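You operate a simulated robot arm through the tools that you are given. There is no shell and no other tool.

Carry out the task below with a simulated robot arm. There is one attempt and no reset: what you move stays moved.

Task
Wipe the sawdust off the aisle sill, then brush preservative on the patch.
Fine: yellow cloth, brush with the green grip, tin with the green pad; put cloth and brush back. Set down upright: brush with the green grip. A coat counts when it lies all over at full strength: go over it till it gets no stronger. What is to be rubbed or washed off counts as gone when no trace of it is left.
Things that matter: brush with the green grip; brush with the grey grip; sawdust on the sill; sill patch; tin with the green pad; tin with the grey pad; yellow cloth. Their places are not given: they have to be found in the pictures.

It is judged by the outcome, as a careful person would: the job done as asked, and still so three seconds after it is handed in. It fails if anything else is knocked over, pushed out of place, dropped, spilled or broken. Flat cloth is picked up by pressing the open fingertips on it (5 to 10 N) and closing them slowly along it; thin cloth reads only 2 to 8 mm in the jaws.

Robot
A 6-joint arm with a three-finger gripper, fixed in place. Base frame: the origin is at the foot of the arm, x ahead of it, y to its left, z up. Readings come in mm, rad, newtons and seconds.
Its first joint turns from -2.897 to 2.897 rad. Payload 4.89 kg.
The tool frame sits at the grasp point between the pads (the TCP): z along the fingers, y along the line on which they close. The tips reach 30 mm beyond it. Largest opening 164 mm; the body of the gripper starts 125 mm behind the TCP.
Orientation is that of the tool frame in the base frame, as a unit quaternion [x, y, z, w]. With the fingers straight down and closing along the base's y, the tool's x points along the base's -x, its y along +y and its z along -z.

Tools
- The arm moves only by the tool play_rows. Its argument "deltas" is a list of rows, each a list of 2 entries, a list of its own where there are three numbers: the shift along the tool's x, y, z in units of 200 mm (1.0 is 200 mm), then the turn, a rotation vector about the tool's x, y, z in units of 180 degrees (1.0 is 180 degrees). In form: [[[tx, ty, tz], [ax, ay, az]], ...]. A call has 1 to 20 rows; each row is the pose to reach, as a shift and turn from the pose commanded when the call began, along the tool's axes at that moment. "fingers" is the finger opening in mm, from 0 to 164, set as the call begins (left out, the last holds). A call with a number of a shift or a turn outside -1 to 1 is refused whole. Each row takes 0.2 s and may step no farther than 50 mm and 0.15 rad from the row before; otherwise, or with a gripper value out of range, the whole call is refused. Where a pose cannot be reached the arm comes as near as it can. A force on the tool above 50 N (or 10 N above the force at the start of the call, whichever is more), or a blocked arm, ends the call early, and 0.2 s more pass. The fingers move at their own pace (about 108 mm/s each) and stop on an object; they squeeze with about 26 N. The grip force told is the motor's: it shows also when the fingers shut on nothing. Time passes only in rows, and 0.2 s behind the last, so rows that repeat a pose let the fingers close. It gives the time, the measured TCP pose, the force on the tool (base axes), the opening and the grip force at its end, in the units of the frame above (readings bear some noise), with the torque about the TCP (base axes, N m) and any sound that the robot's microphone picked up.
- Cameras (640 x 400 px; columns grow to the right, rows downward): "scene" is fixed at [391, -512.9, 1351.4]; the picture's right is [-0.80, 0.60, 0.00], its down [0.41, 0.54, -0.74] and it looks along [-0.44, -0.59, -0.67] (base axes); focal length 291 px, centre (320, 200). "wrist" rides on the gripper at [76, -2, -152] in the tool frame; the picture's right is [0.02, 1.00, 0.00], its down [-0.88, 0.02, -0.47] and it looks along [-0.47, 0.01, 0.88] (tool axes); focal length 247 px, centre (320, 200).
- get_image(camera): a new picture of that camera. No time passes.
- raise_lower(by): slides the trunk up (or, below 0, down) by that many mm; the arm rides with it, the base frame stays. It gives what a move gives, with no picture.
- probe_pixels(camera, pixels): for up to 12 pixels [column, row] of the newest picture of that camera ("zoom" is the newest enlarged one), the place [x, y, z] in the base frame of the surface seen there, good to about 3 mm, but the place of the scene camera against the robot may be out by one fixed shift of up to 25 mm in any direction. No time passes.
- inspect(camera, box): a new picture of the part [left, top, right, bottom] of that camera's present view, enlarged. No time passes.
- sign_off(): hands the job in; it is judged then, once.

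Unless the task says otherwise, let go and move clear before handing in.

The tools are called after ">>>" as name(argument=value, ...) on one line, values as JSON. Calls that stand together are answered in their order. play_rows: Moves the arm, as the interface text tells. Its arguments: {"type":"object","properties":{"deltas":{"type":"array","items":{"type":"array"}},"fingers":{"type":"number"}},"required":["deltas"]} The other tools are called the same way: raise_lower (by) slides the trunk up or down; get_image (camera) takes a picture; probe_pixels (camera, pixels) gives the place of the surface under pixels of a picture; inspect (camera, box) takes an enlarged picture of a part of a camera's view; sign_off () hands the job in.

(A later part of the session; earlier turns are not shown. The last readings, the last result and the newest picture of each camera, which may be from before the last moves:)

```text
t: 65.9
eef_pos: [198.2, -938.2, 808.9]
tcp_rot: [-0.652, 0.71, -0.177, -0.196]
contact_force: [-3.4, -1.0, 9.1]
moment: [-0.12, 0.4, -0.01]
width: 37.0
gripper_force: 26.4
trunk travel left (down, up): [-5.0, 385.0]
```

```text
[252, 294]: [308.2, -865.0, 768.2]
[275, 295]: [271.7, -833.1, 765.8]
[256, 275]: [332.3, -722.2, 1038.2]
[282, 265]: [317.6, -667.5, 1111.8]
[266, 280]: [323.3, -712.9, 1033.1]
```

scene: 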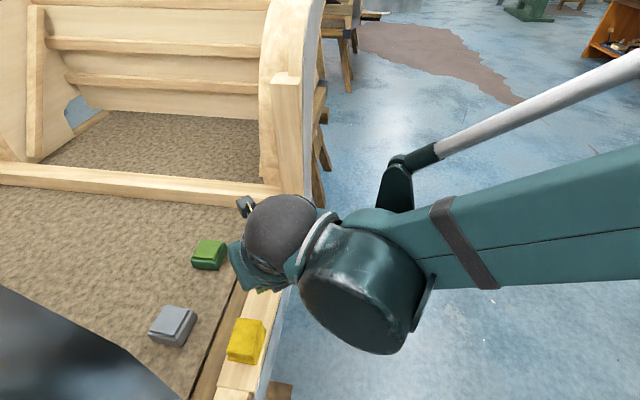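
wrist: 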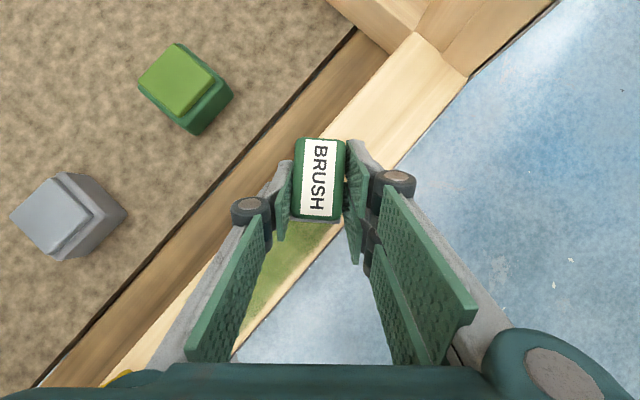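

Now 9 N. I'll shift 8 mm toward the outer edge and stroke back 75 mm, then recheck the force.

>>> play_rows(deltas=[[[-0.022, 0.031, -0.013], [0, 0, 0]], [[-0.063, -0.009, -0.0375], [0, 0, 0]], [[-0.104, -0.049, -0.062], [0, 0, 0]], [[-0.146, -0.09, -0.0865], [0, 0, 0]], [[-0.187, -0.13, -0.111], [0, 0, 0]], [[-0.228, -0.17, -0.1355], [0, 0, 0]], [[-0.269, -0.21, -0.16], [0, 0, 0]]])

```text
t: 67.5
eef_pos: [245.3, -877.2, 809.6]
tcp_rot: [-0.652, 0.711, -0.177, -0.196]
contact_force: [-3.5, -4.4, 15.7]
moment: [-0.22, 0.32, 0.0]
width: 36.6
gripper_force: 25.6
trunk travel left (down, up): [-5.0, 385.0]
```

>>> play_rows(deltas=[[[-0.041, -0.04, -0.0245], [0, 0, 0]], [[-0.082, -0.08, -0.049], [0, 0, 0]], [[-0.124, -0.121, -0.0735], [0, 0, 0]], [[-0.165, -0.161, -0.098], [0, 0, 0]], [[-0.206, -0.201, -0.1225], [0, 0, 0]], [[-0.247, -0.241, -0.147], [0, 0, 0]]])

>>> get_image(camera="wrist")

>>> inspect(camera="wrist", box=[310, 30, 470, 190])

```text
t: 68.9
eef_pos: [299.0, -827.7, 809.5]
tcp_rot: [-0.652, 0.711, -0.178, -0.196]
contact_force: [-6.9, -6.7, 29.8]
moment: [-0.33, 0.34, -0.06]
width: 37.1
gripper_force: 26.2
trunk travel left (down, up): [-5.0, 385.0]
```

```text
taken
```

wrist: 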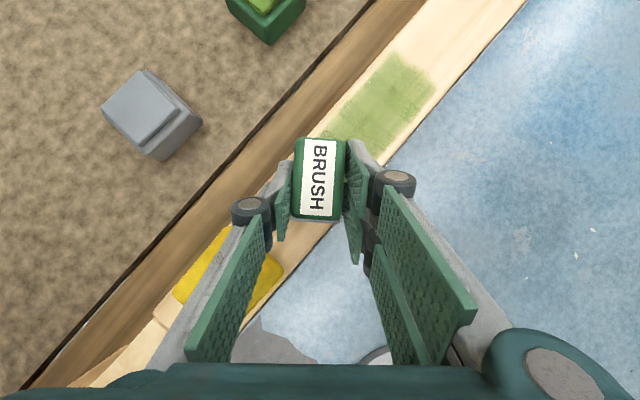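

```text
2.50 times, centred on (390, 110) of wrist
```

zoom: 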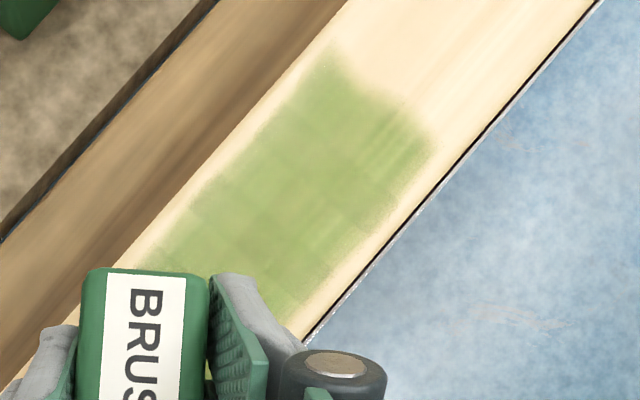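

Force rose to 30 N here as the sill rises slightly this way. I'll lift off 80 mm and look at the whole patch unobstructed.

>>> play_rows(deltas=[[[0.05, 0, -0.086], [0, 0, 0]], [[0.12, 0, -0.2], [0, 0, 0]], [[0.2, 0, -0.344], [0, 0, 0]], [[0.1, -0.1, -0.41], [0, 0, 0]], [[0.0, -0.2, -0.46], [0, 0, 0]]])

>>> get_image(camera="wrist")

>>> get_image(camera="scene")

>>> inspect(camera="wrist", box=[310, 30, 470, 190])

```text
t: 70.1
eef_pos: [342.3, -782.1, 890.3]
tcp_rot: [-0.652, 0.711, -0.176, -0.196]
contact_force: [-0.1, 0.3, -0.8]
moment: [0.02, 0.0, 0.02]
width: 36.7
gripper_force: 26.6
trunk travel left (down, up): [-5.0, 385.0]
```

```text
taken
```

wrist: 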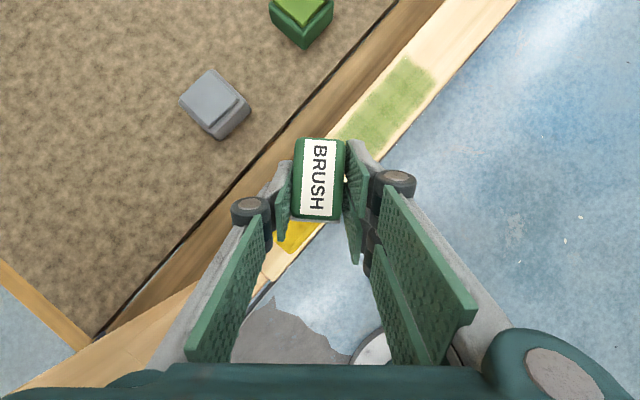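

```text
taken
```

scene: 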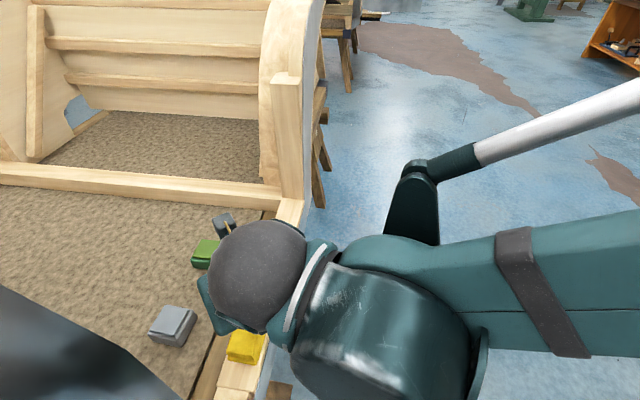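

```text
2.50 times, centred on (390, 110) of wrist
```

zoom: 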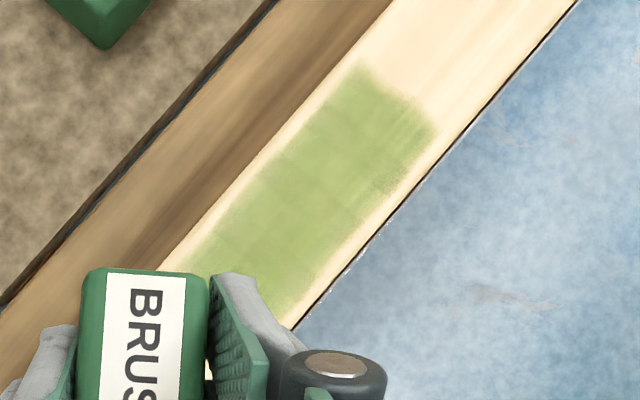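

The coat covers the whole patch, but its edges look a bit paler. I'll reload at the green tin and do another set of strokes to make sure it is at full strength.

>>> play_rows(deltas=[[[0.163, 0.044, 0.058], [0, 0, 0]], [[0.326, 0.088, 0.116], [0, 0, 0]], [[0.488, 0.1315, 0.1736], [0, 0, 0]]])

>>> play_rows(deltas=[[[0.124, -0.041, 0.103], [0.0062, 0, -0.0104]], [[0.249, -0.082, 0.206], [0.0123, 0, -0.0207]], [[0.373, -0.123, 0.309], [0.0185, 0, -0.0311]], [[0.498, -0.165, 0.412], [0.0246, 0, -0.0414]], [[0.622, -0.206, 0.515], [0.0308, 0, -0.0518]], [[0.7465, -0.247, 0.618], [0.0369, 0, -0.0621]], [[0.7465, -0.247, 0.618], [0.0369, 0, -0.0621]]])

>>> get_image(camera="scene")

>>> inspect(camera="scene", box=[220, 210, 320, 320])

>>> inspect(camera="scene", box=[160, 170, 250, 270])

```text
t: 70.9
eef_pos: [308.2, -881.6, 906.0]
tcp_rot: [-0.652, 0.711, -0.176, -0.196]
contact_force: [0.0, 2.7, 1.2]
moment: [-0.1, -0.06, 0.03]
width: 36.9
gripper_force: 25.6
trunk travel left (down, up): [-5.0, 385.0]
```

```text
t: 72.5
eef_pos: [338.3, -1079.0, 876.6]
tcp_rot: [0.728, -0.633, 0.197, 0.174]
contact_force: [0.0, 1.2, -0.1]
moment: [0.01, 0.0, -0.02]
width: 36.8
gripper_force: 26.1
trunk travel left (down, up): [-5.0, 385.0]
```

```text
taken
```

scene: 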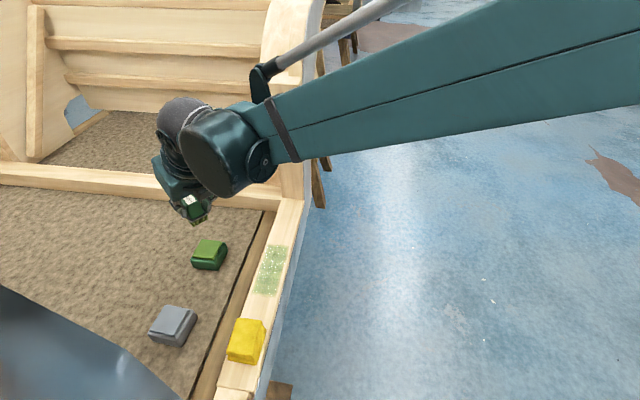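

```text
3.64 times, centred on (270, 265) of scene
```

zoom: 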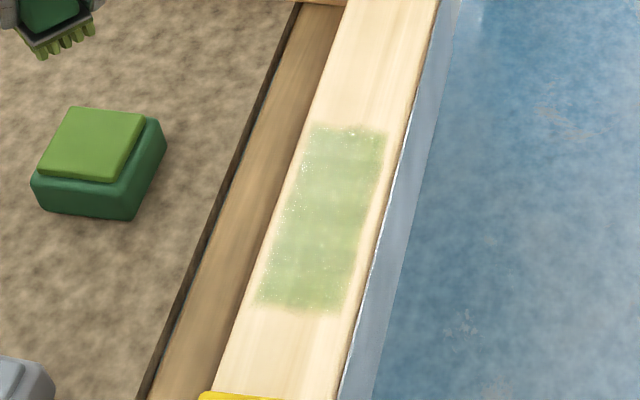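

```text
4.00 times, centred on (205, 220) of scene
```

zoom: 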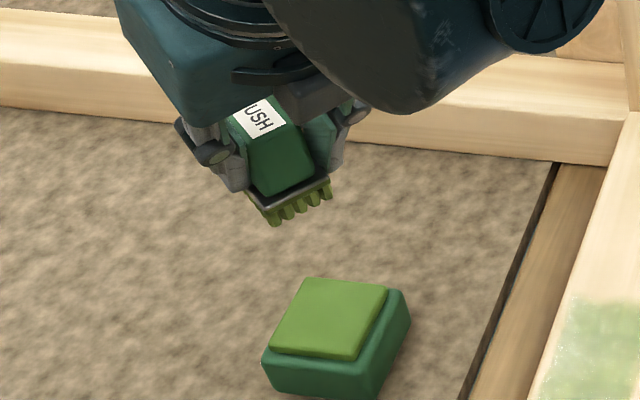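

The patch stands out as a rectangle with its inner strip and near end paler. I'll lower the brush onto the pad to reload.

>>> play_rows(deltas=[[[-0.08, 0, 0.1], [0, 0, 0]], [[-0.15, 0, 0.22], [0, 0, 0]], [[-0.21, 0, 0.32], [0, 0, 0]], [[-0.26, 0, 0.407], [0, 0, 0]], [[-0.283, 0, 0.444], [0, 0, 0]], [[-0.283, 0, 0.444], [0, 0, 0]]])

>>> inspect(camera="scene", box=[160, 200, 250, 290])

```text
t: 73.9
eef_pos: [340.0, -1073.7, 771.1]
tcp_rot: [0.728, -0.633, 0.198, 0.175]
contact_force: [0.0, 0.9, -0.6]
moment: [0.02, -0.04, 0.0]
width: 36.9
gripper_force: 26.1
trunk travel left (down, up): [-5.0, 385.0]
```

```text
4.44 times, centred on (205, 245) of scene
```

zoom: 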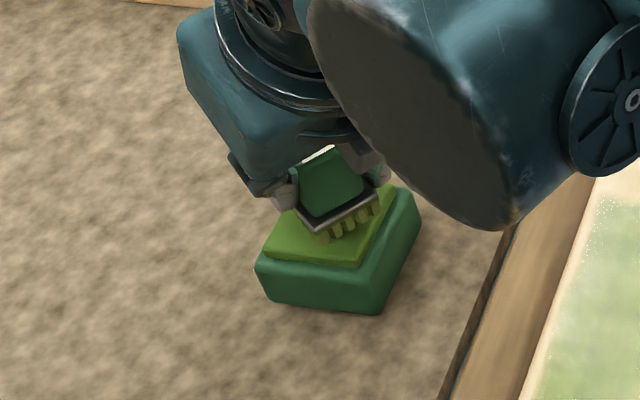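

Bristles are a few millimetres above the pad. I'll go down the last bit in small steps and hold.

>>> play_rows(deltas=[[[-0.01, 0, 0.017], [0, 0, 0]], [[-0.018, 0, 0.03], [0, 0, 0]], [[-0.0215, 0, 0.0361], [0, 0, 0]], [[-0.0215, 0, 0.0361], [0, 0, 0]]])

```text
t: 74.9
eef_pos: [339.2, -1073.9, 762.8]
tcp_rot: [0.728, -0.633, 0.197, 0.174]
contact_force: [0.5, 0.0, -0.2]
moment: [0.0, 0.0, -0.03]
width: 37.0
gripper_force: 25.8
trunk travel left (down, up): [-5.0, 385.0]
```

>>> play_rows(deltas=[[[-0.0026, 0, 0.0043], [0, 0, 0]], [[-0.0038, 0, 0.0065], [0, 0, 0]], [[-0.0038, 0, 0.0065], [0, 0, 0]]])

```text
t: 75.7
eef_pos: [340.1, -1073.5, 762.5]
tcp_rot: [0.728, -0.633, 0.197, 0.175]
contact_force: [-0.1, -0.6, -1.8]
moment: [-0.03, -0.01, -0.01]
width: 36.9
gripper_force: 26.0
trunk travel left (down, up): [-5.0, 385.0]
```

Still no contact, so the brush has slid a millimetre or two up in the grip. I'll go a little lower.

>>> play_rows(deltas=[[[-0.0026, 0, 0.0043], [0, 0, 0]], [[-0.0038, 0, 0.0065], [0, 0, 0]], [[-0.0038, 0, 0.0065], [0, 0, 0]]])

```text
t: 76.5
eef_pos: [339.1, -1073.4, 760.2]
tcp_rot: [0.729, -0.633, 0.197, 0.174]
contact_force: [4.8, -5.2, 14.7]
moment: [-0.37, -0.04, 0.13]
width: 36.9
gripper_force: 26.3
trunk travel left (down, up): [-5.0, 385.0]
```

Contact at 15 N. I'll ease a hair, hold briefly, and rise straight up.

>>> play_rows(deltas=[[[0.0013, 0, -0.0021], [0, 0, 0]], [[0.0013, 0, -0.0021], [0, 0, 0]], [[0.0013, 0, -0.0021], [0, 0, 0]], [[0.02, 0, -0.034], [0, 0, 0]], [[0.08, 0, -0.135], [0, 0, 0]], [[0.18, 0, -0.3], [0, 0, 0]], [[0.28, 0, -0.47], [0, 0, 0]], [[0.383, 0, -0.645], [0, 0, 0]], [[0.383, 0, -0.645], [0, 0, 0]]])

>>> inspect(camera="scene", box=[150, 170, 250, 280])

>>> get_image(camera="wrist")

```text
t: 78.5
eef_pos: [338.2, -1077.6, 911.8]
tcp_rot: [0.728, -0.633, 0.197, 0.175]
contact_force: [0.4, -0.9, 0.1]
moment: [-0.01, 0.02, 0.01]
width: 36.8
gripper_force: 26.4
trunk travel left (down, up): [-5.0, 385.0]
```

```text
3.64 times, centred on (200, 225) of scene
```

zoom: 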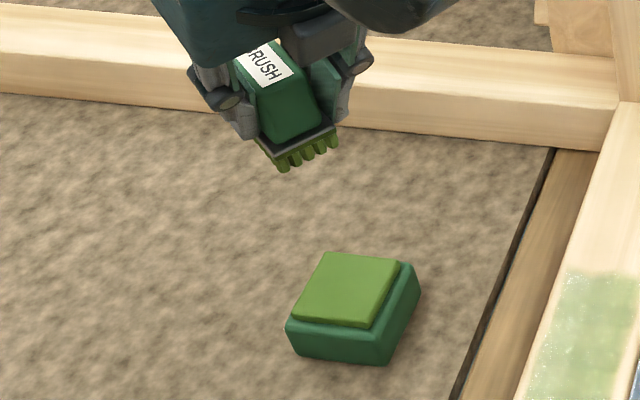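

```text
taken
```

wrist: 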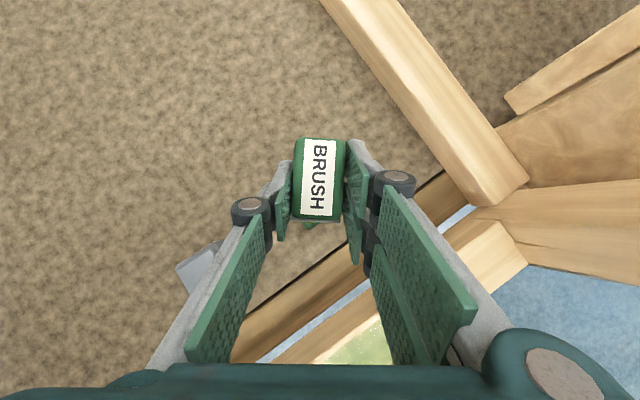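

The bristles are freshly loaded and the tin stands where it was. I'll return to the near end of the patch.

>>> play_rows(deltas=[[[-0.172, 0, -0.102], [0, 0, 0]], [[-0.344, 0, -0.204], [0, 0, 0]], [[-0.516, 0, -0.306], [0, 0, 0]], [[-0.688, 0, -0.408], [0, 0, 0]], [[-0.856, 0, -0.508], [0, 0, 0]]])

>>> play_rows(deltas=[[[-0.133, 0, 0.068], [-0.0123, 0, 0.0207]], [[-0.266, 0, 0.136], [-0.0246, 0, 0.0414]], [[-0.4, 0, 0.2045], [-0.0369, 0, 0.0621]], [[-0.4, 0, 0.2045], [-0.0369, 0, 0.0621]]])

>>> get_image(camera="wrist")

```text
t: 79.7
eef_pos: [311.2, -878.7, 911.2]
tcp_rot: [0.729, -0.633, 0.196, 0.174]
contact_force: [0.4, -1.9, -1.0]
moment: [0.15, 0.02, -0.01]
width: 36.6
gripper_force: 26.4
trunk travel left (down, up): [-5.0, 385.0]
```

```text
t: 80.7
eef_pos: [305.1, -826.9, 833.9]
tcp_rot: [-0.652, 0.711, -0.176, -0.196]
contact_force: [0.3, 0.4, 1.1]
moment: [0.03, 0.0, 0.0]
width: 36.8
gripper_force: 26.2
trunk travel left (down, up): [-5.0, 385.0]
```

```text
taken
```

wrist: 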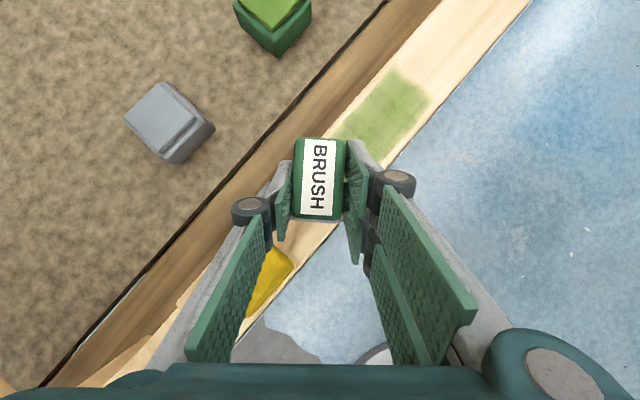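

>>> play_rows(deltas=[[[-0.02, -0.008, 0.055], [0, 0, 0]], [[-0.05, -0.0153, 0.11], [0, 0, 0]], [[-0.0554, -0.0153, 0.118], [0, 0, 0]], [[-0.0554, -0.0153, 0.118], [0, 0, 0]]])

```text
t: 81.7
eef_pos: [308.4, -833.4, 809.0]
tcp_rot: [-0.652, 0.711, -0.177, -0.196]
contact_force: [4.2, -5.4, 33.6]
moment: [-0.11, -0.17, 0.0]
width: 36.9
gripper_force: 26.1
trunk travel left (down, up): [-5.0, 385.0]
```

33 N is too firm; I'll ease up 1.3 mm and stroke 75 mm toward the far end.

>>> play_rows(deltas=[[[0.0033, 0, -0.0056], [0, 0, 0]], [[0.044, 0.04, 0.0195], [0, 0, 0]], [[0.085, 0.08, 0.0445], [0, 0, 0]], [[0.126, 0.12, 0.0695], [0, 0, 0]], [[0.167, 0.161, 0.0945], [0, 0, 0]], [[0.208, 0.201, 0.1195], [0, 0, 0]], [[0.248, 0.241, 0.1445], [0, 0, 0]]])

```text
t: 83.3
eef_pos: [254.8, -885.2, 809.3]
tcp_rot: [-0.652, 0.711, -0.176, -0.196]
contact_force: [4.4, 3.1, 14.4]
moment: [0.11, -0.26, 0.0]
width: 36.8
gripper_force: 26.5
trunk travel left (down, up): [-5.0, 385.0]
```

14 N, good. I'll continue to the far end.

>>> play_rows(deltas=[[[0.041, 0.04, 0.025], [0, 0, 0]], [[0.082, 0.08, 0.05], [0, 0, 0]], [[0.123, 0.12, 0.075], [0, 0, 0]], [[0.164, 0.161, 0.1], [0, 0, 0]], [[0.205, 0.201, 0.125], [0, 0, 0]], [[0.246, 0.241, 0.15], [0, 0, 0]], [[0.262, 0.257, 0.1595], [0, 0, 0]]])

>>> inspect(camera="scene", box=[220, 220, 320, 330])

```text
t: 84.9
eef_pos: [197.8, -942.0, 810.3]
tcp_rot: [-0.652, 0.711, -0.177, -0.195]
contact_force: [3.2, 0.3, 9.0]
moment: [0.01, -0.18, 0.02]
width: 37.2
gripper_force: 26.4
trunk travel left (down, up): [-5.0, 385.0]
```

```text
3.64 times, centred on (270, 275) of scene
```

zoom: 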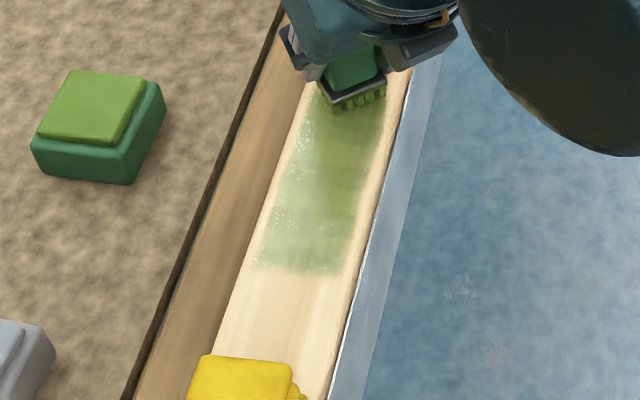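

The full length was brushed at 9–14 N. Now the outer lane back, shifted 12 mm outward.

>>> play_rows(deltas=[[[-0.017, 0.023, -0.01], [0, 0, 0]], [[-0.033, 0.046, -0.02], [0, 0, 0]], [[-0.074, 0.006, -0.045], [0, 0, 0]], [[-0.115, -0.034, -0.07], [0, 0, 0]], [[-0.156, -0.074, -0.095], [0, 0, 0]], [[-0.197, -0.115, -0.12], [0, 0, 0]], [[-0.238, -0.155, -0.145], [0, 0, 0]], [[-0.279, -0.195, -0.17], [0, 0, 0]], [[-0.295, -0.211, -0.18], [0, 0, 0]]])

```text
t: 86.9
eef_pos: [247.5, -876.7, 808.6]
tcp_rot: [-0.652, 0.711, -0.176, -0.195]
contact_force: [-1.1, -0.4, 0.0]
moment: [0.02, 0.0, -0.01]
width: 37.0
gripper_force: 26.2
trunk travel left (down, up): [-5.0, 385.0]
```

Pressure was lost on that stroke. I'll lower 1.2 mm and check, then redo this lane.

>>> play_rows(deltas=[[[-0.0015, 0, 0.0026], [0, 0, 0]], [[-0.0031, 0, 0.0052], [0, 0, 0]], [[-0.0031, 0, 0.0052], [0, 0, 0]]])

```text
t: 87.7
eef_pos: [245.6, -876.3, 809.9]
tcp_rot: [-0.652, 0.711, -0.177, -0.196]
contact_force: [4.3, -0.9, 16.4]
moment: [-0.04, -0.18, 0.02]
width: 37.1
gripper_force: 26.0
trunk travel left (down, up): [-5.0, 385.0]
```

>>> play_rows(deltas=[[[0.041, 0.04, 0.0252], [0, 0, 0]], [[0.082, 0.08, 0.0504], [0, 0, 0]], [[0.123, 0.12, 0.0756], [0, 0, 0]], [[0.164, 0.161, 0.1008], [0, 0, 0]], [[0.205, 0.201, 0.126], [0, 0, 0]], [[0.246, 0.241, 0.1512], [0, 0, 0]], [[0.262, 0.257, 0.1605], [0, 0, 0]]])

```text
t: 89.3
eef_pos: [188.4, -932.6, 809.0]
tcp_rot: [-0.651, 0.711, -0.177, -0.197]
contact_force: [10.3, 6.3, 30.4]
moment: [0.11, -0.45, 0.06]
width: 36.9
gripper_force: 26.0
trunk travel left (down, up): [-5.0, 385.0]
```

30 N at the far end. I'll ease 0.6 mm and stroke back along the same outer lane, keeping it level.

>>> play_rows(deltas=[[[0.0015, 0, -0.0026], [0, 0, 0]], [[-0.039, -0.04, -0.027], [0, 0, 0]], [[-0.08, -0.08, -0.0515], [0, 0, 0]], [[-0.122, -0.121, -0.076], [0, 0, 0]], [[-0.163, -0.161, -0.1005], [0, 0, 0]], [[-0.204, -0.201, -0.125], [0, 0, 0]], [[-0.245, -0.241, -0.1495], [0, 0, 0]]])

```text
t: 90.9
eef_pos: [241.9, -881.2, 810.7]
tcp_rot: [-0.652, 0.71, -0.178, -0.196]
contact_force: [-8.1, -8.6, 35.1]
moment: [-0.4, 0.07, -0.09]
width: 37.0
gripper_force: 26.0
trunk travel left (down, up): [-5.0, 385.0]
```

>>> play_rows(deltas=[[[0.0033, 0, -0.0056], [0, 0, 0]], [[-0.0375, -0.04, -0.0305], [0, 0, 0]], [[-0.078, -0.08, -0.0555], [0, 0, 0]], [[-0.119, -0.121, -0.0805], [0, 0, 0]], [[-0.16, -0.161, -0.1055], [0, 0, 0]], [[-0.201, -0.201, -0.1305], [0, 0, 0]], [[-0.2425, -0.241, -0.155], [0, 0, 0]]])

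>>> get_image(camera="wrist")

>>> inspect(camera="wrist", box=[310, 30, 470, 190])

```text
t: 92.5
eef_pos: [296.1, -828.8, 811.1]
tcp_rot: [-0.652, 0.711, -0.176, -0.195]
contact_force: [-0.5, -0.7, -1.7]
moment: [-0.03, -0.03, 0.03]
width: 36.7
gripper_force: 26.1
trunk travel left (down, up): [-5.0, 385.0]
```

```text
taken
```

wrist: 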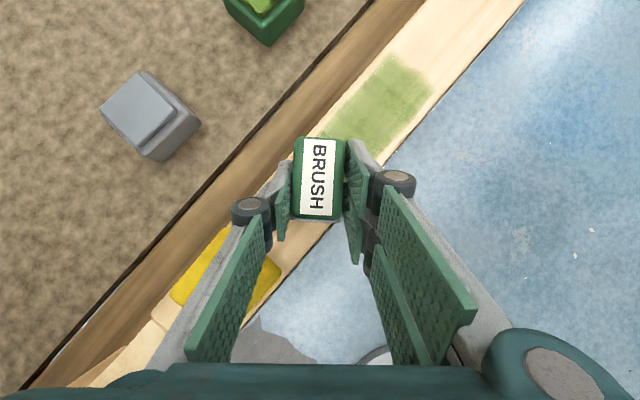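

```text
2.50 times, centred on (390, 110) of wrist
```

zoom: 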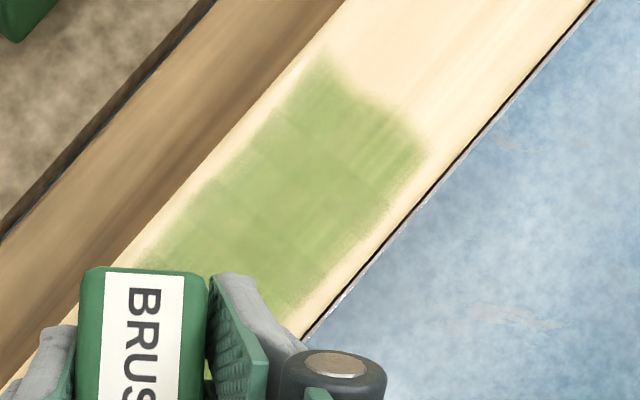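

The last section ran light again. I'll lower about 1.3 mm here and go over the near half once more.

>>> play_rows(deltas=[[[-0.0015, 0, 0.0026], [0, 0, 0]], [[-0.0033, 0, 0.0056], [0, 0, 0]], [[-0.0033, 0, 0.0056], [0, 0, 0]]])

```text
t: 93.3
eef_pos: [295.5, -828.2, 808.4]
tcp_rot: [-0.652, 0.711, -0.177, -0.195]
contact_force: [-0.3, 0.8, 4.3]
moment: [0.0, -0.1, 0.05]
width: 37.0
gripper_force: 25.7
trunk travel left (down, up): [-5.0, 385.0]
```

>>> play_rows(deltas=[[[-0.0015, 0, 0.0026], [0, 0, 0]], [[0.0395, 0.04, 0.0275], [0, 0, 0]], [[0.0805, 0.08, 0.0523], [0, 0, 0]], [[0.1215, 0.12, 0.077], [0, 0, 0]], [[0.1625, 0.161, 0.1018], [0, 0, 0]], [[0.2035, 0.201, 0.1265], [0, 0, 0]], [[0.2445, 0.241, 0.1512], [0, 0, 0]], [[0.262, 0.257, 0.1607], [0, 0, 0]]])

```text
t: 95.1
eef_pos: [240.3, -883.3, 809.9]
tcp_rot: [-0.652, 0.711, -0.176, -0.196]
contact_force: [6.6, 7.2, 26.7]
moment: [0.22, -0.49, 0.09]
width: 36.7
gripper_force: 25.8
trunk travel left (down, up): [-5.0, 385.0]
```

27 N. Now I'll shift 11 mm inward and brush the inner lane back over the near half.

>>> play_rows(deltas=[[[0.0154, -0.021, 0.0085], [0, 0, 0]], [[0.031, -0.042, 0.017], [0, 0, 0]], [[-0.01, -0.082, -0.0075], [0, 0, 0]], [[-0.051, -0.122, -0.032], [0, 0, 0]], [[-0.092, -0.163, -0.0565], [0, 0, 0]], [[-0.133, -0.203, -0.081], [0, 0, 0]], [[-0.174, -0.243, -0.1055], [0, 0, 0]], [[-0.216, -0.283, -0.13], [0, 0, 0]], [[-0.235, -0.302, -0.1415], [0, 0, 0]]])

>>> get_image(camera="wrist")

```text
t: 97.1
eef_pos: [303.8, -832.9, 809.7]
tcp_rot: [-0.652, 0.711, -0.177, -0.196]
contact_force: [-9.7, -10.0, 39.4]
moment: [-0.6, 0.05, -0.15]
width: 37.0
gripper_force: 25.7
trunk travel left (down, up): [-5.0, 385.0]
```

```text
taken
```

wrist: 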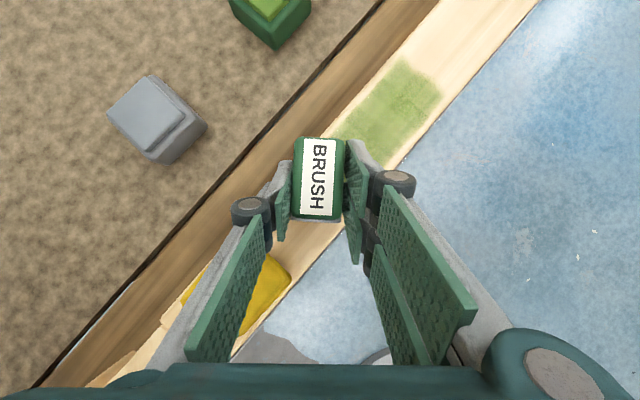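

39 N, so I'll ease 1.5 mm and make one more full inner-lane stroke to the far end.

>>> play_rows(deltas=[[[0.0038, 0, -0.0065], [0, 0, 0]], [[0.0445, 0.04, 0.0185], [0, 0, 0]], [[0.0855, 0.08, 0.0435], [0, 0, 0]], [[0.1265, 0.12, 0.0685], [0, 0, 0]], [[0.1675, 0.161, 0.0935], [0, 0, 0]], [[0.2085, 0.201, 0.1185], [0, 0, 0]], [[0.2485, 0.241, 0.1435], [0, 0, 0]]])

```text
t: 98.7
eef_pos: [252.2, -887.3, 809.0]
tcp_rot: [-0.652, 0.711, -0.176, -0.195]
contact_force: [1.3, 0.9, 9.2]
moment: [-0.01, -0.31, 0.02]
width: 36.9
gripper_force: 26.0
trunk travel left (down, up): [-5.0, 385.0]
```

>>> play_rows(deltas=[[[0.0405, 0.04, 0.0254], [0, 0, 0]], [[0.0815, 0.08, 0.0508], [0, 0, 0]], [[0.1225, 0.12, 0.0762], [0, 0, 0]], [[0.1635, 0.161, 0.1016], [0, 0, 0]], [[0.2045, 0.201, 0.127], [0, 0, 0]], [[0.2455, 0.241, 0.1524], [0, 0, 0]], [[0.261, 0.257, 0.1615], [0, 0, 0]]])

>>> inspect(camera="scene", box=[220, 220, 320, 330])

```text
t: 100.3
eef_pos: [194.0, -943.7, 808.3]
tcp_rot: [-0.652, 0.711, -0.177, -0.196]
contact_force: [9.7, 6.1, 28.6]
moment: [0.19, -0.71, 0.05]
width: 36.8
gripper_force: 25.9
trunk travel left (down, up): [-5.0, 385.0]
```

```text
3.64 times, centred on (270, 275) of scene
```

zoom: 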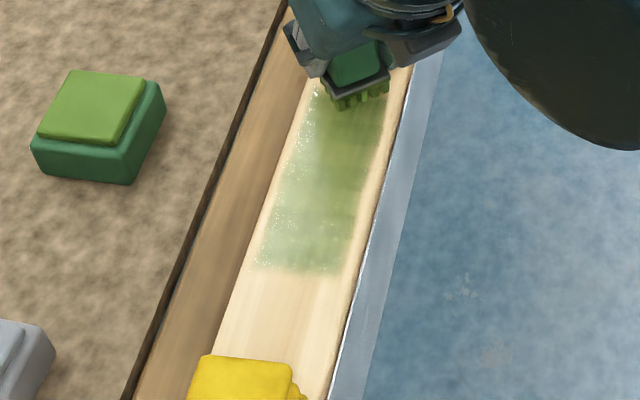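

I'll lift off and carry the brush toward the tin so that both cameras see the patch unobstructed.

>>> play_rows(deltas=[[[0.08, 0, -0.135], [0, 0, 0]], [[0.18, 0, -0.3], [0, 0, 0]], [[0.281, 0, -0.473], [0, 0, 0]], [[0.333, -0.168, -0.442], [0, 0, 0]], [[0.385, -0.337, -0.411], [0, 0, 0]], [[0.437, -0.505, -0.38], [0, 0, 0]], [[0.4895, -0.6735, -0.349], [0, 0, 0]], [[0.4895, -0.6735, -0.349], [0, 0, 0]]])

>>> get_image(camera="scene")

>>> inspect(camera="scene", box=[235, 235, 305, 305])

>>> get_image(camera="wrist")

```text
t: 102.1
eef_pos: [324.9, -1005.8, 917.5]
tcp_rot: [-0.652, 0.711, -0.176, -0.195]
contact_force: [-1.1, 0.3, 0.0]
moment: [0.02, -0.05, 0.02]
width: 37.2
gripper_force: 25.9
trunk travel left (down, up): [-5.0, 385.0]
```

```text
taken
```

scene: 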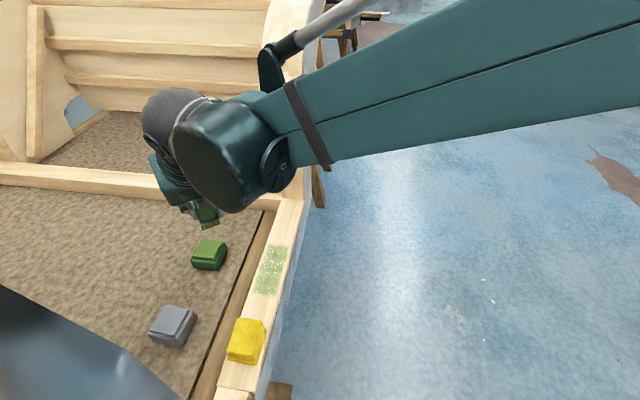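

```text
5.71 times, centred on (270, 270) of scene
```

zoom: 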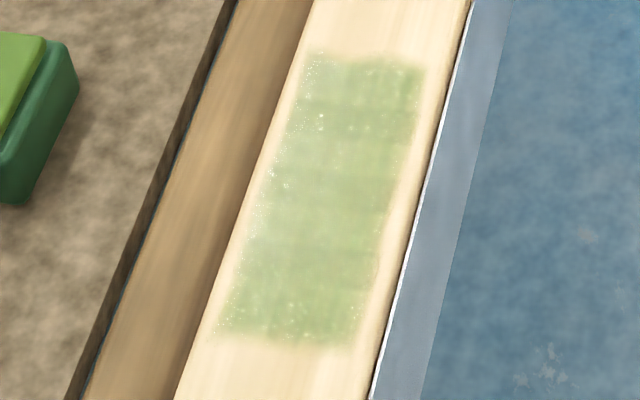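

```text
taken
```

wrist: 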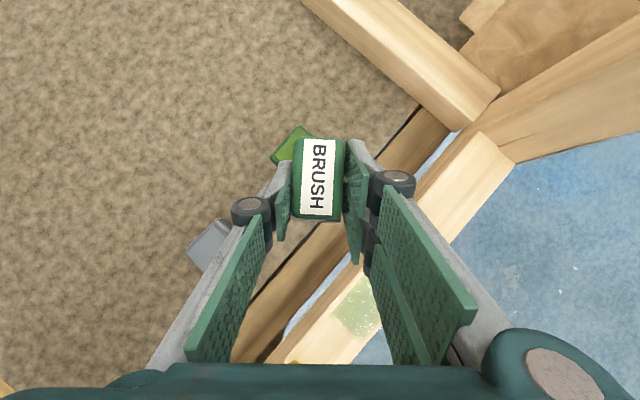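

The patch is evenly green with a slightly paler band in the middle (zoom (310,200)). To be sure it can't get stronger, I'll reload once more and give it another round with attention to the middle.

>>> play_rows(deltas=[[[0.044, -0.033, 0.143], [0.0123, 0, -0.0207]], [[0.088, -0.066, 0.285], [0.0246, 0, -0.0414]], [[0.1325, -0.0995, 0.428], [0.0369, 0, -0.0621]], [[0.1325, -0.0995, 0.428], [0.0369, 0, -0.0621]]])

>>> play_rows(deltas=[[[-0.07, 0, 0.12], [0, 0, 0]], [[-0.14, 0, 0.24], [0, 0, 0]], [[-0.2, 0, 0.337], [0, 0, 0]], [[-0.225, 0, 0.379], [0, 0, 0]], [[-0.225, 0, 0.379], [0, 0, 0]]])

>>> inspect(camera="scene", box=[160, 200, 250, 290])

```text
t: 103.1
eef_pos: [338.5, -1072.0, 856.3]
tcp_rot: [0.728, -0.633, 0.197, 0.174]
contact_force: [-0.1, 0.3, -0.4]
moment: [-0.04, 0.02, 0.0]
width: 36.6
gripper_force: 26.2
trunk travel left (down, up): [-5.0, 385.0]
```

```text
t: 104.3
eef_pos: [338.6, -1072.8, 769.9]
tcp_rot: [0.728, -0.633, 0.197, 0.174]
contact_force: [-0.4, 0.0, -0.3]
moment: [0.0, -0.02, 0.01]
width: 36.9
gripper_force: 25.9
trunk travel left (down, up): [-5.0, 385.0]
```

```text
4.44 times, centred on (205, 245) of scene
```

zoom: 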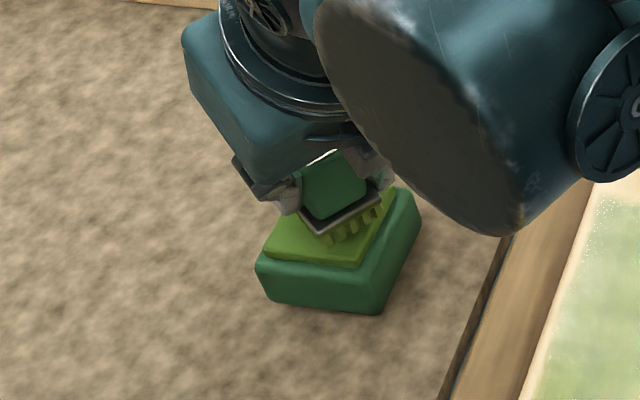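

>>> play_rows(deltas=[[[-0.01, 0, 0.017], [0, 0, 0]], [[-0.018, 0, 0.03], [0, 0, 0]], [[-0.0215, 0, 0.036], [0, 0, 0]], [[-0.0215, 0, 0.036], [0, 0, 0]]])

```text
t: 105.3
eef_pos: [338.7, -1072.3, 761.9]
tcp_rot: [0.728, -0.632, 0.198, 0.174]
contact_force: [2.1, -1.2, 8.2]
moment: [-0.46, -0.2, 0.06]
width: 36.9
gripper_force: 26.1
trunk travel left (down, up): [-5.0, 385.0]
```

Contact at 8 N. I'll hold, then rise and travel back to the patch's near end.

>>> play_rows(deltas=[[[-0.0013, 0, 0.0021], [0, 0, 0]], [[-0.0013, 0, 0.0021], [0, 0, 0]], [[-0.0013, 0, 0.0021], [0, 0, 0]], [[0.02, 0, -0.034], [0, 0, 0]], [[0.08, 0, -0.135], [0, 0, 0]], [[0.18, 0, -0.3], [0, 0, 0]], [[0.28, 0, -0.47], [0, 0, 0]], [[0.383, 0, -0.645], [0, 0, 0]], [[0.383, 0, -0.645], [0, 0, 0]]])

>>> play_rows(deltas=[[[-0.172, 0, -0.102], [0, 0, 0]], [[-0.344, 0, -0.204], [0, 0, 0]], [[-0.516, 0, -0.306], [0, 0, 0]], [[-0.688, 0, -0.408], [0, 0, 0]], [[-0.856, 0, -0.508], [0, 0, 0]]])

>>> play_rows(deltas=[[[-0.133, 0, 0.068], [-0.0123, 0, 0.0207]], [[-0.266, 0, 0.136], [-0.0246, 0, 0.0414]], [[-0.38, 0, 0.22], [-0.0369, 0, 0.0621]], [[-0.38, 0, 0.22], [-0.0369, 0, 0.0621]]])

>>> get_image(camera="wrist")

```text
t: 107.3
eef_pos: [340.1, -1073.9, 908.9]
tcp_rot: [0.729, -0.632, 0.197, 0.174]
contact_force: [0.6, -0.6, -0.6]
moment: [0.05, 0.02, 0.01]
width: 37.0
gripper_force: 25.4
trunk travel left (down, up): [-5.0, 385.0]
```

```text
t: 108.5
eef_pos: [312.1, -875.5, 909.7]
tcp_rot: [0.728, -0.633, 0.197, 0.174]
contact_force: [0.6, -1.8, -2.6]
moment: [0.14, 0.03, -0.02]
width: 36.6
gripper_force: 25.5
trunk travel left (down, up): [-5.0, 385.0]
```

```text
t: 109.5
eef_pos: [305.5, -832.5, 834.3]
tcp_rot: [-0.652, 0.712, -0.176, -0.195]
contact_force: [0.0, 0.3, -0.3]
moment: [-0.01, -0.02, 0.01]
width: 36.6
gripper_force: 25.8
trunk travel left (down, up): [-5.0, 385.0]
```

```text
taken
```

wrist: 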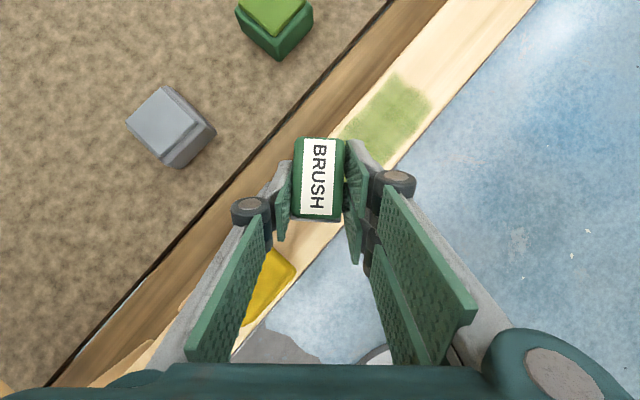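

>>> play_rows(deltas=[[[-0.03, 0, 0.05], [0, 0, 0]], [[-0.055, 0, 0.093], [0, 0, 0]], [[-0.0626, 0, 0.1055], [0, 0, 0]], [[-0.0626, 0, 0.1055], [0, 0, 0]]])

```text
t: 110.5
eef_pos: [305.4, -833.8, 810.3]
tcp_rot: [-0.652, 0.711, -0.176, -0.195]
contact_force: [-0.4, -0.6, -1.2]
moment: [-0.02, 0.01, -0.02]
width: 36.8
gripper_force: 26.4
trunk travel left (down, up): [-5.0, 385.0]
```

Not yet touching; I'll lower another 1.5 mm.

>>> play_rows(deltas=[[[-0.0026, 0, 0.0043], [0, 0, 0]], [[-0.0038, 0, 0.0065], [0, 0, 0]], [[-0.0038, 0, 0.0065], [0, 0, 0]]])

```text
t: 111.3
eef_pos: [305.6, -833.4, 809.8]
tcp_rot: [-0.652, 0.711, -0.176, -0.196]
contact_force: [5.7, -4.5, 17.7]
moment: [-0.22, -0.35, -0.01]
width: 36.8
gripper_force: 26.1
trunk travel left (down, up): [-5.0, 385.0]
```

17.7 N. First half of the inner lane now.

>>> play_rows(deltas=[[[0.0405, 0.04, 0.025], [0, 0, 0]], [[0.0815, 0.08, 0.05], [0, 0, 0]], [[0.1225, 0.12, 0.075], [0, 0, 0]], [[0.1635, 0.161, 0.1], [0, 0, 0]], [[0.2045, 0.201, 0.125], [0, 0, 0]], [[0.2455, 0.241, 0.15], [0, 0, 0]]])

```text
t: 112.7
eef_pos: [252.5, -884.9, 810.2]
tcp_rot: [-0.652, 0.711, -0.178, -0.197]
contact_force: [12.7, 9.7, 45.9]
moment: [0.24, -0.82, 0.12]
width: 37.0
gripper_force: 26.4
trunk travel left (down, up): [-5.0, 385.0]
```

46 N is too hard; I'll ease 2 mm and scrub the middle band back and forth.

>>> play_rows(deltas=[[[0.0051, 0, -0.0086], [0, 0, 0]], [[0.046, 0.04, 0.016], [0, 0, 0]], [[0.087, 0.08, 0.0405], [0, 0, 0]], [[0.046, 0.04, 0.016], [0, 0, 0]], [[0.0051, 0, -0.0086], [0, 0, 0]], [[-0.036, -0.04, -0.033], [0, 0, 0]], [[-0.077, -0.08, -0.0575], [0, 0, 0]], [[-0.036, -0.04, -0.033], [0, 0, 0]], [[0.0051, 0, -0.0086], [0, 0, 0]]])

```text
t: 114.7
eef_pos: [252.3, -886.1, 809.6]
tcp_rot: [-0.652, 0.711, -0.176, -0.195]
contact_force: [0.9, 0.6, 1.2]
moment: [-0.04, -0.04, 0.0]
width: 36.4
gripper_force: 25.4
trunk travel left (down, up): [-5.0, 385.0]
```

Only 1 N now; I'll lower 1 mm and carry on to the far end.

>>> play_rows(deltas=[[[-0.0026, 0, 0.0043], [0, 0, 0]], [[0.0385, 0.04, 0.029], [0, 0, 0]], [[0.0795, 0.08, 0.0537], [0, 0, 0]], [[0.1205, 0.12, 0.0784], [0, 0, 0]], [[0.1615, 0.161, 0.103], [0, 0, 0]], [[0.2025, 0.201, 0.1277], [0, 0, 0]], [[0.2435, 0.241, 0.1524], [0, 0, 0]], [[0.256, 0.254, 0.16], [0, 0, 0]]])

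```text
t: 116.5
eef_pos: [196.6, -941.9, 808.8]
tcp_rot: [-0.652, 0.711, -0.177, -0.196]
contact_force: [2.6, 1.6, 7.9]
moment: [0.02, -0.18, 0.04]
width: 36.8
gripper_force: 25.8
trunk travel left (down, up): [-5.0, 385.0]
```

8 N. Outer lane next: shift 12 mm outward, press 0.5 mm more, stroke back to the middle.

>>> play_rows(deltas=[[[-0.018, 0.023, -0.008], [0, 0, 0]], [[-0.034, 0.046, -0.018], [0, 0, 0]], [[-0.075, 0.006, -0.0425], [0, 0, 0]], [[-0.116, -0.034, -0.067], [0, 0, 0]], [[-0.157, -0.074, -0.0915], [0, 0, 0]], [[-0.198, -0.115, -0.116], [0, 0, 0]], [[-0.239, -0.155, -0.1405], [0, 0, 0]], [[-0.28, -0.195, -0.165], [0, 0, 0]]])

```text
t: 118.3
eef_pos: [240.7, -879.9, 807.8]
tcp_rot: [-0.652, 0.711, -0.176, -0.196]
contact_force: [-5.3, -4.6, 20.4]
moment: [-0.26, 0.07, -0.01]
width: 36.4
gripper_force: 25.9
trunk travel left (down, up): [-5.0, 385.0]
```

20 N. On to the near end, with a 0.5 mm rise for the sill's slope.

>>> play_rows(deltas=[[[-0.041, -0.04, -0.0249], [0, 0, 0]], [[-0.082, -0.08, -0.0498], [0, 0, 0]], [[-0.123, -0.121, -0.0747], [0, 0, 0]], [[-0.164, -0.161, -0.0996], [0, 0, 0]], [[-0.205, -0.201, -0.1245], [0, 0, 0]], [[-0.246, -0.241, -0.1494], [0, 0, 0]]])

```text
t: 119.7
eef_pos: [294.8, -826.9, 808.9]
tcp_rot: [-0.652, 0.711, -0.177, -0.196]
contact_force: [-8.4, -4.9, 31.4]
moment: [-0.36, 0.16, -0.05]
width: 36.9
gripper_force: 25.7
trunk travel left (down, up): [-5.0, 385.0]
```

Solid contact all along that lane. One more inner pass the other way: ease 1 mm, shift inward 12 mm, stroke to the middle.

>>> play_rows(deltas=[[[0.019, -0.023, 0.0057], [0, 0, 0]], [[0.0356, -0.046, 0.0157], [0, 0, 0]], [[0.0765, -0.006, 0.0405], [0, 0, 0]], [[0.1175, 0.034, 0.0652], [0, 0, 0]], [[0.1585, 0.074, 0.09], [0, 0, 0]], [[0.1995, 0.115, 0.1147], [0, 0, 0]], [[0.2405, 0.155, 0.1395], [0, 0, 0]], [[0.2815, 0.195, 0.1642], [0, 0, 0]]])

```text
t: 121.5
eef_pos: [248.9, -888.8, 808.6]
tcp_rot: [-0.653, 0.711, -0.176, -0.195]
contact_force: [1.1, 2.1, 5.6]
moment: [0.08, -0.17, 0.0]
width: 36.8
gripper_force: 26.6
trunk travel left (down, up): [-5.0, 385.0]
```

>>> play_rows(deltas=[[[-0.0015, 0, 0.0026], [0, 0, 0]], [[-0.0425, -0.04, -0.022], [0, 0, 0]], [[-0.0835, -0.08, -0.0465], [0, 0, 0]], [[-0.0425, -0.04, -0.022], [0, 0, 0]], [[-0.0015, 0, 0.0026], [0, 0, 0]], [[0.0395, 0.04, 0.0273], [0, 0, 0]], [[0.0805, 0.08, 0.052], [0, 0, 0]], [[0.1215, 0.12, 0.0767], [0, 0, 0]], [[0.1625, 0.161, 0.1013], [0, 0, 0]], [[0.2035, 0.201, 0.126], [0, 0, 0]], [[0.2445, 0.241, 0.1507], [0, 0, 0]]])

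```text
t: 123.9
eef_pos: [196.1, -941.5, 809.0]
tcp_rot: [-0.651, 0.712, -0.176, -0.196]
contact_force: [2.4, 1.2, 7.2]
moment: [0.01, -0.21, 0.02]
width: 36.8
gripper_force: 25.7
trunk travel left (down, up): [-5.0, 385.0]
```

I'll lift off and swing toward the tin again for an unobstructed look at the patch.

>>> play_rows(deltas=[[[0.08, 0, -0.135], [0, 0, 0]], [[0.18, 0, -0.3], [0, 0, 0]], [[0.281, 0, -0.473], [0, 0, 0]], [[0.333, -0.168, -0.442], [0, 0, 0]], [[0.385, -0.337, -0.411], [0, 0, 0]], [[0.437, -0.505, -0.38], [0, 0, 0]], [[0.4895, -0.6735, -0.349], [0, 0, 0]], [[0.4895, -0.6735, -0.349], [0, 0, 0]]])

>>> inspect(camera="scene", box=[235, 235, 305, 305])

>>> inspect(camera="scene", box=[160, 170, 270, 290])

>>> get_image(camera="wrist")

```text
t: 125.7
eef_pos: [329.3, -1003.5, 916.9]
tcp_rot: [-0.651, 0.711, -0.176, -0.196]
contact_force: [0.4, -0.3, 0.2]
moment: [-0.02, -0.04, 0.01]
width: 37.1
gripper_force: 25.8
trunk travel left (down, up): [-5.0, 385.0]
```

```text
5.71 times, centred on (270, 270) of scene
```

zoom: 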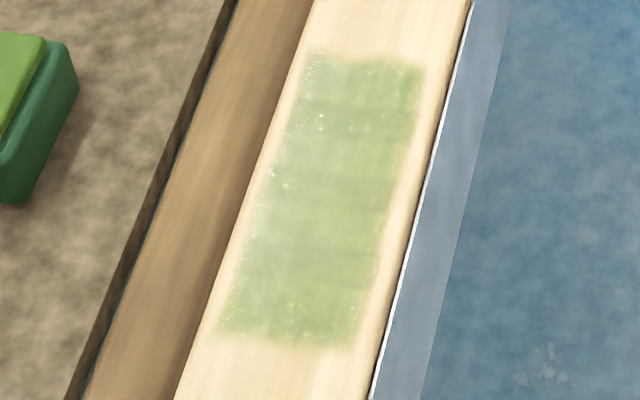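

```text
3.33 times, centred on (215, 230) of scene
```

zoom: 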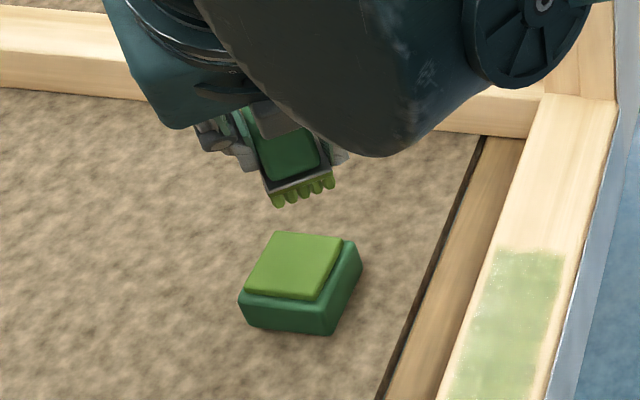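

```text
taken
```

wrist: 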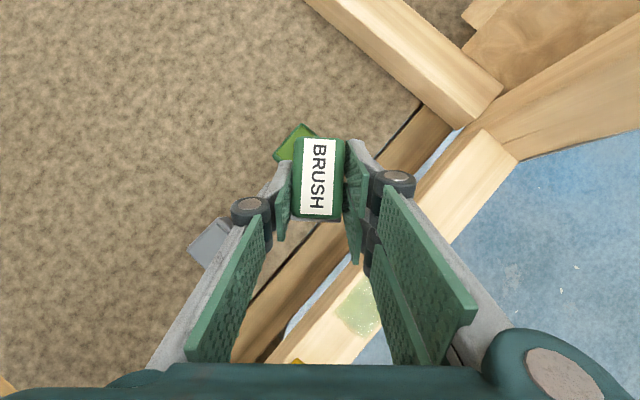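

No visible change from the previous round, which suggests it is saturated. I'll take a higher wrist view over the near side to judge the evenness from above.

>>> play_rows(deltas=[[[-0.116, 0.039, -0.13], [0, 0, 0]], [[-0.2325, 0.0775, -0.26], [0, 0, 0]], [[-0.349, 0.116, -0.39], [0, 0, 0]], [[-0.465, 0.155, -0.52], [0, 0, 0]], [[-0.581, 0.194, -0.65], [0, 0, 0]], [[-0.6975, 0.2325, -0.781], [0, 0, 0]], [[-0.6975, 0.2325, -0.781], [0, 0, 0]]])

>>> get_image(camera="wrist")

>>> inspect(camera="wrist", box=[310, 50, 430, 170])

```text
t: 127.3
eef_pos: [299.8, -799.0, 982.5]
tcp_rot: [-0.652, 0.711, -0.177, -0.195]
contact_force: [0.1, -1.0, -1.3]
moment: [0.06, -0.01, -0.04]
width: 36.9
gripper_force: 25.9
trunk travel left (down, up): [-5.0, 385.0]
```

```text
taken
```

wrist: 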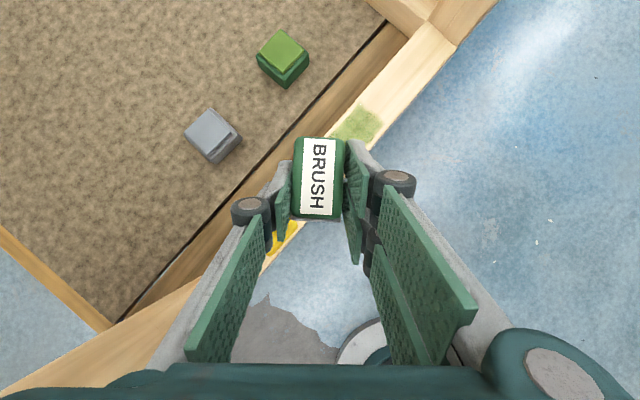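

```text
3.33 times, centred on (370, 110) of wrist
```

zoom: 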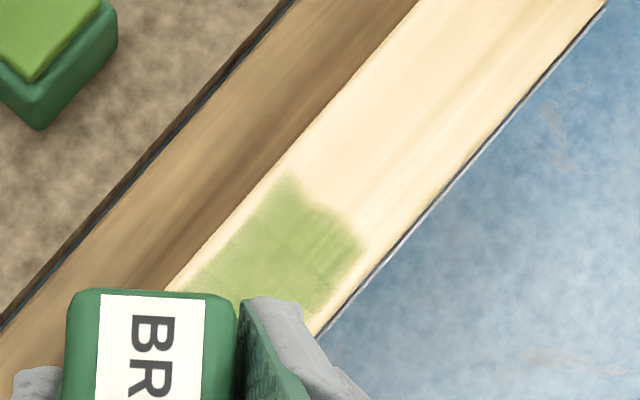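

The brush hides the near part of the patch. I'll shift sideways 120 mm so the whole patch shows to the left of the gripper.

>>> play_rows(deltas=[[[-0.014, 0.15, 0.05], [0, 0, 0]], [[-0.028, 0.3, 0.1], [0, 0, 0]], [[-0.042, 0.45, 0.15], [0, 0, 0]], [[-0.057, 0.5975, 0.1985], [0, 0, 0]], [[-0.057, 0.5975, 0.1985], [0, 0, 0]]])

>>> get_image(camera="wrist")

>>> inspect(camera="wrist", box=[170, 50, 310, 190])

```text
t: 128.5
eef_pos: [177.6, -800.9, 941.2]
tcp_rot: [-0.652, 0.711, -0.176, -0.195]
contact_force: [0.2, -0.8, -0.5]
moment: [0.0, 0.07, -0.05]
width: 37.0
gripper_force: 25.9
trunk travel left (down, up): [-5.0, 385.0]
```

```text
taken
```

wrist: 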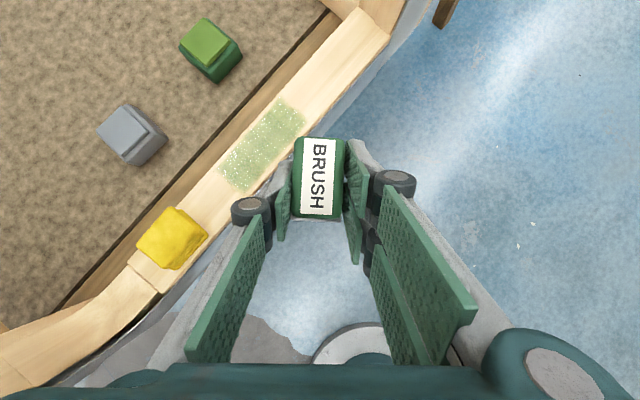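

```text
2.86 times, centred on (240, 120) of wrist
```

zoom: 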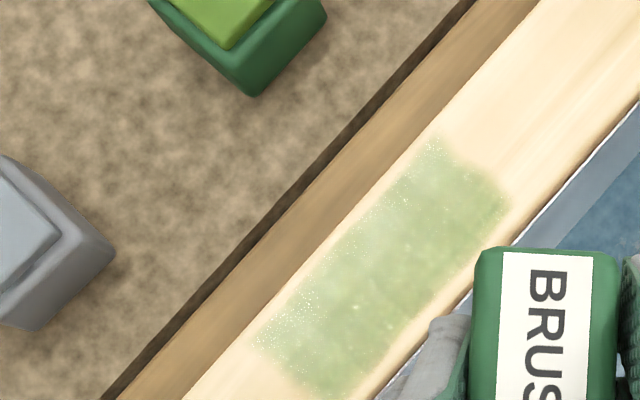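

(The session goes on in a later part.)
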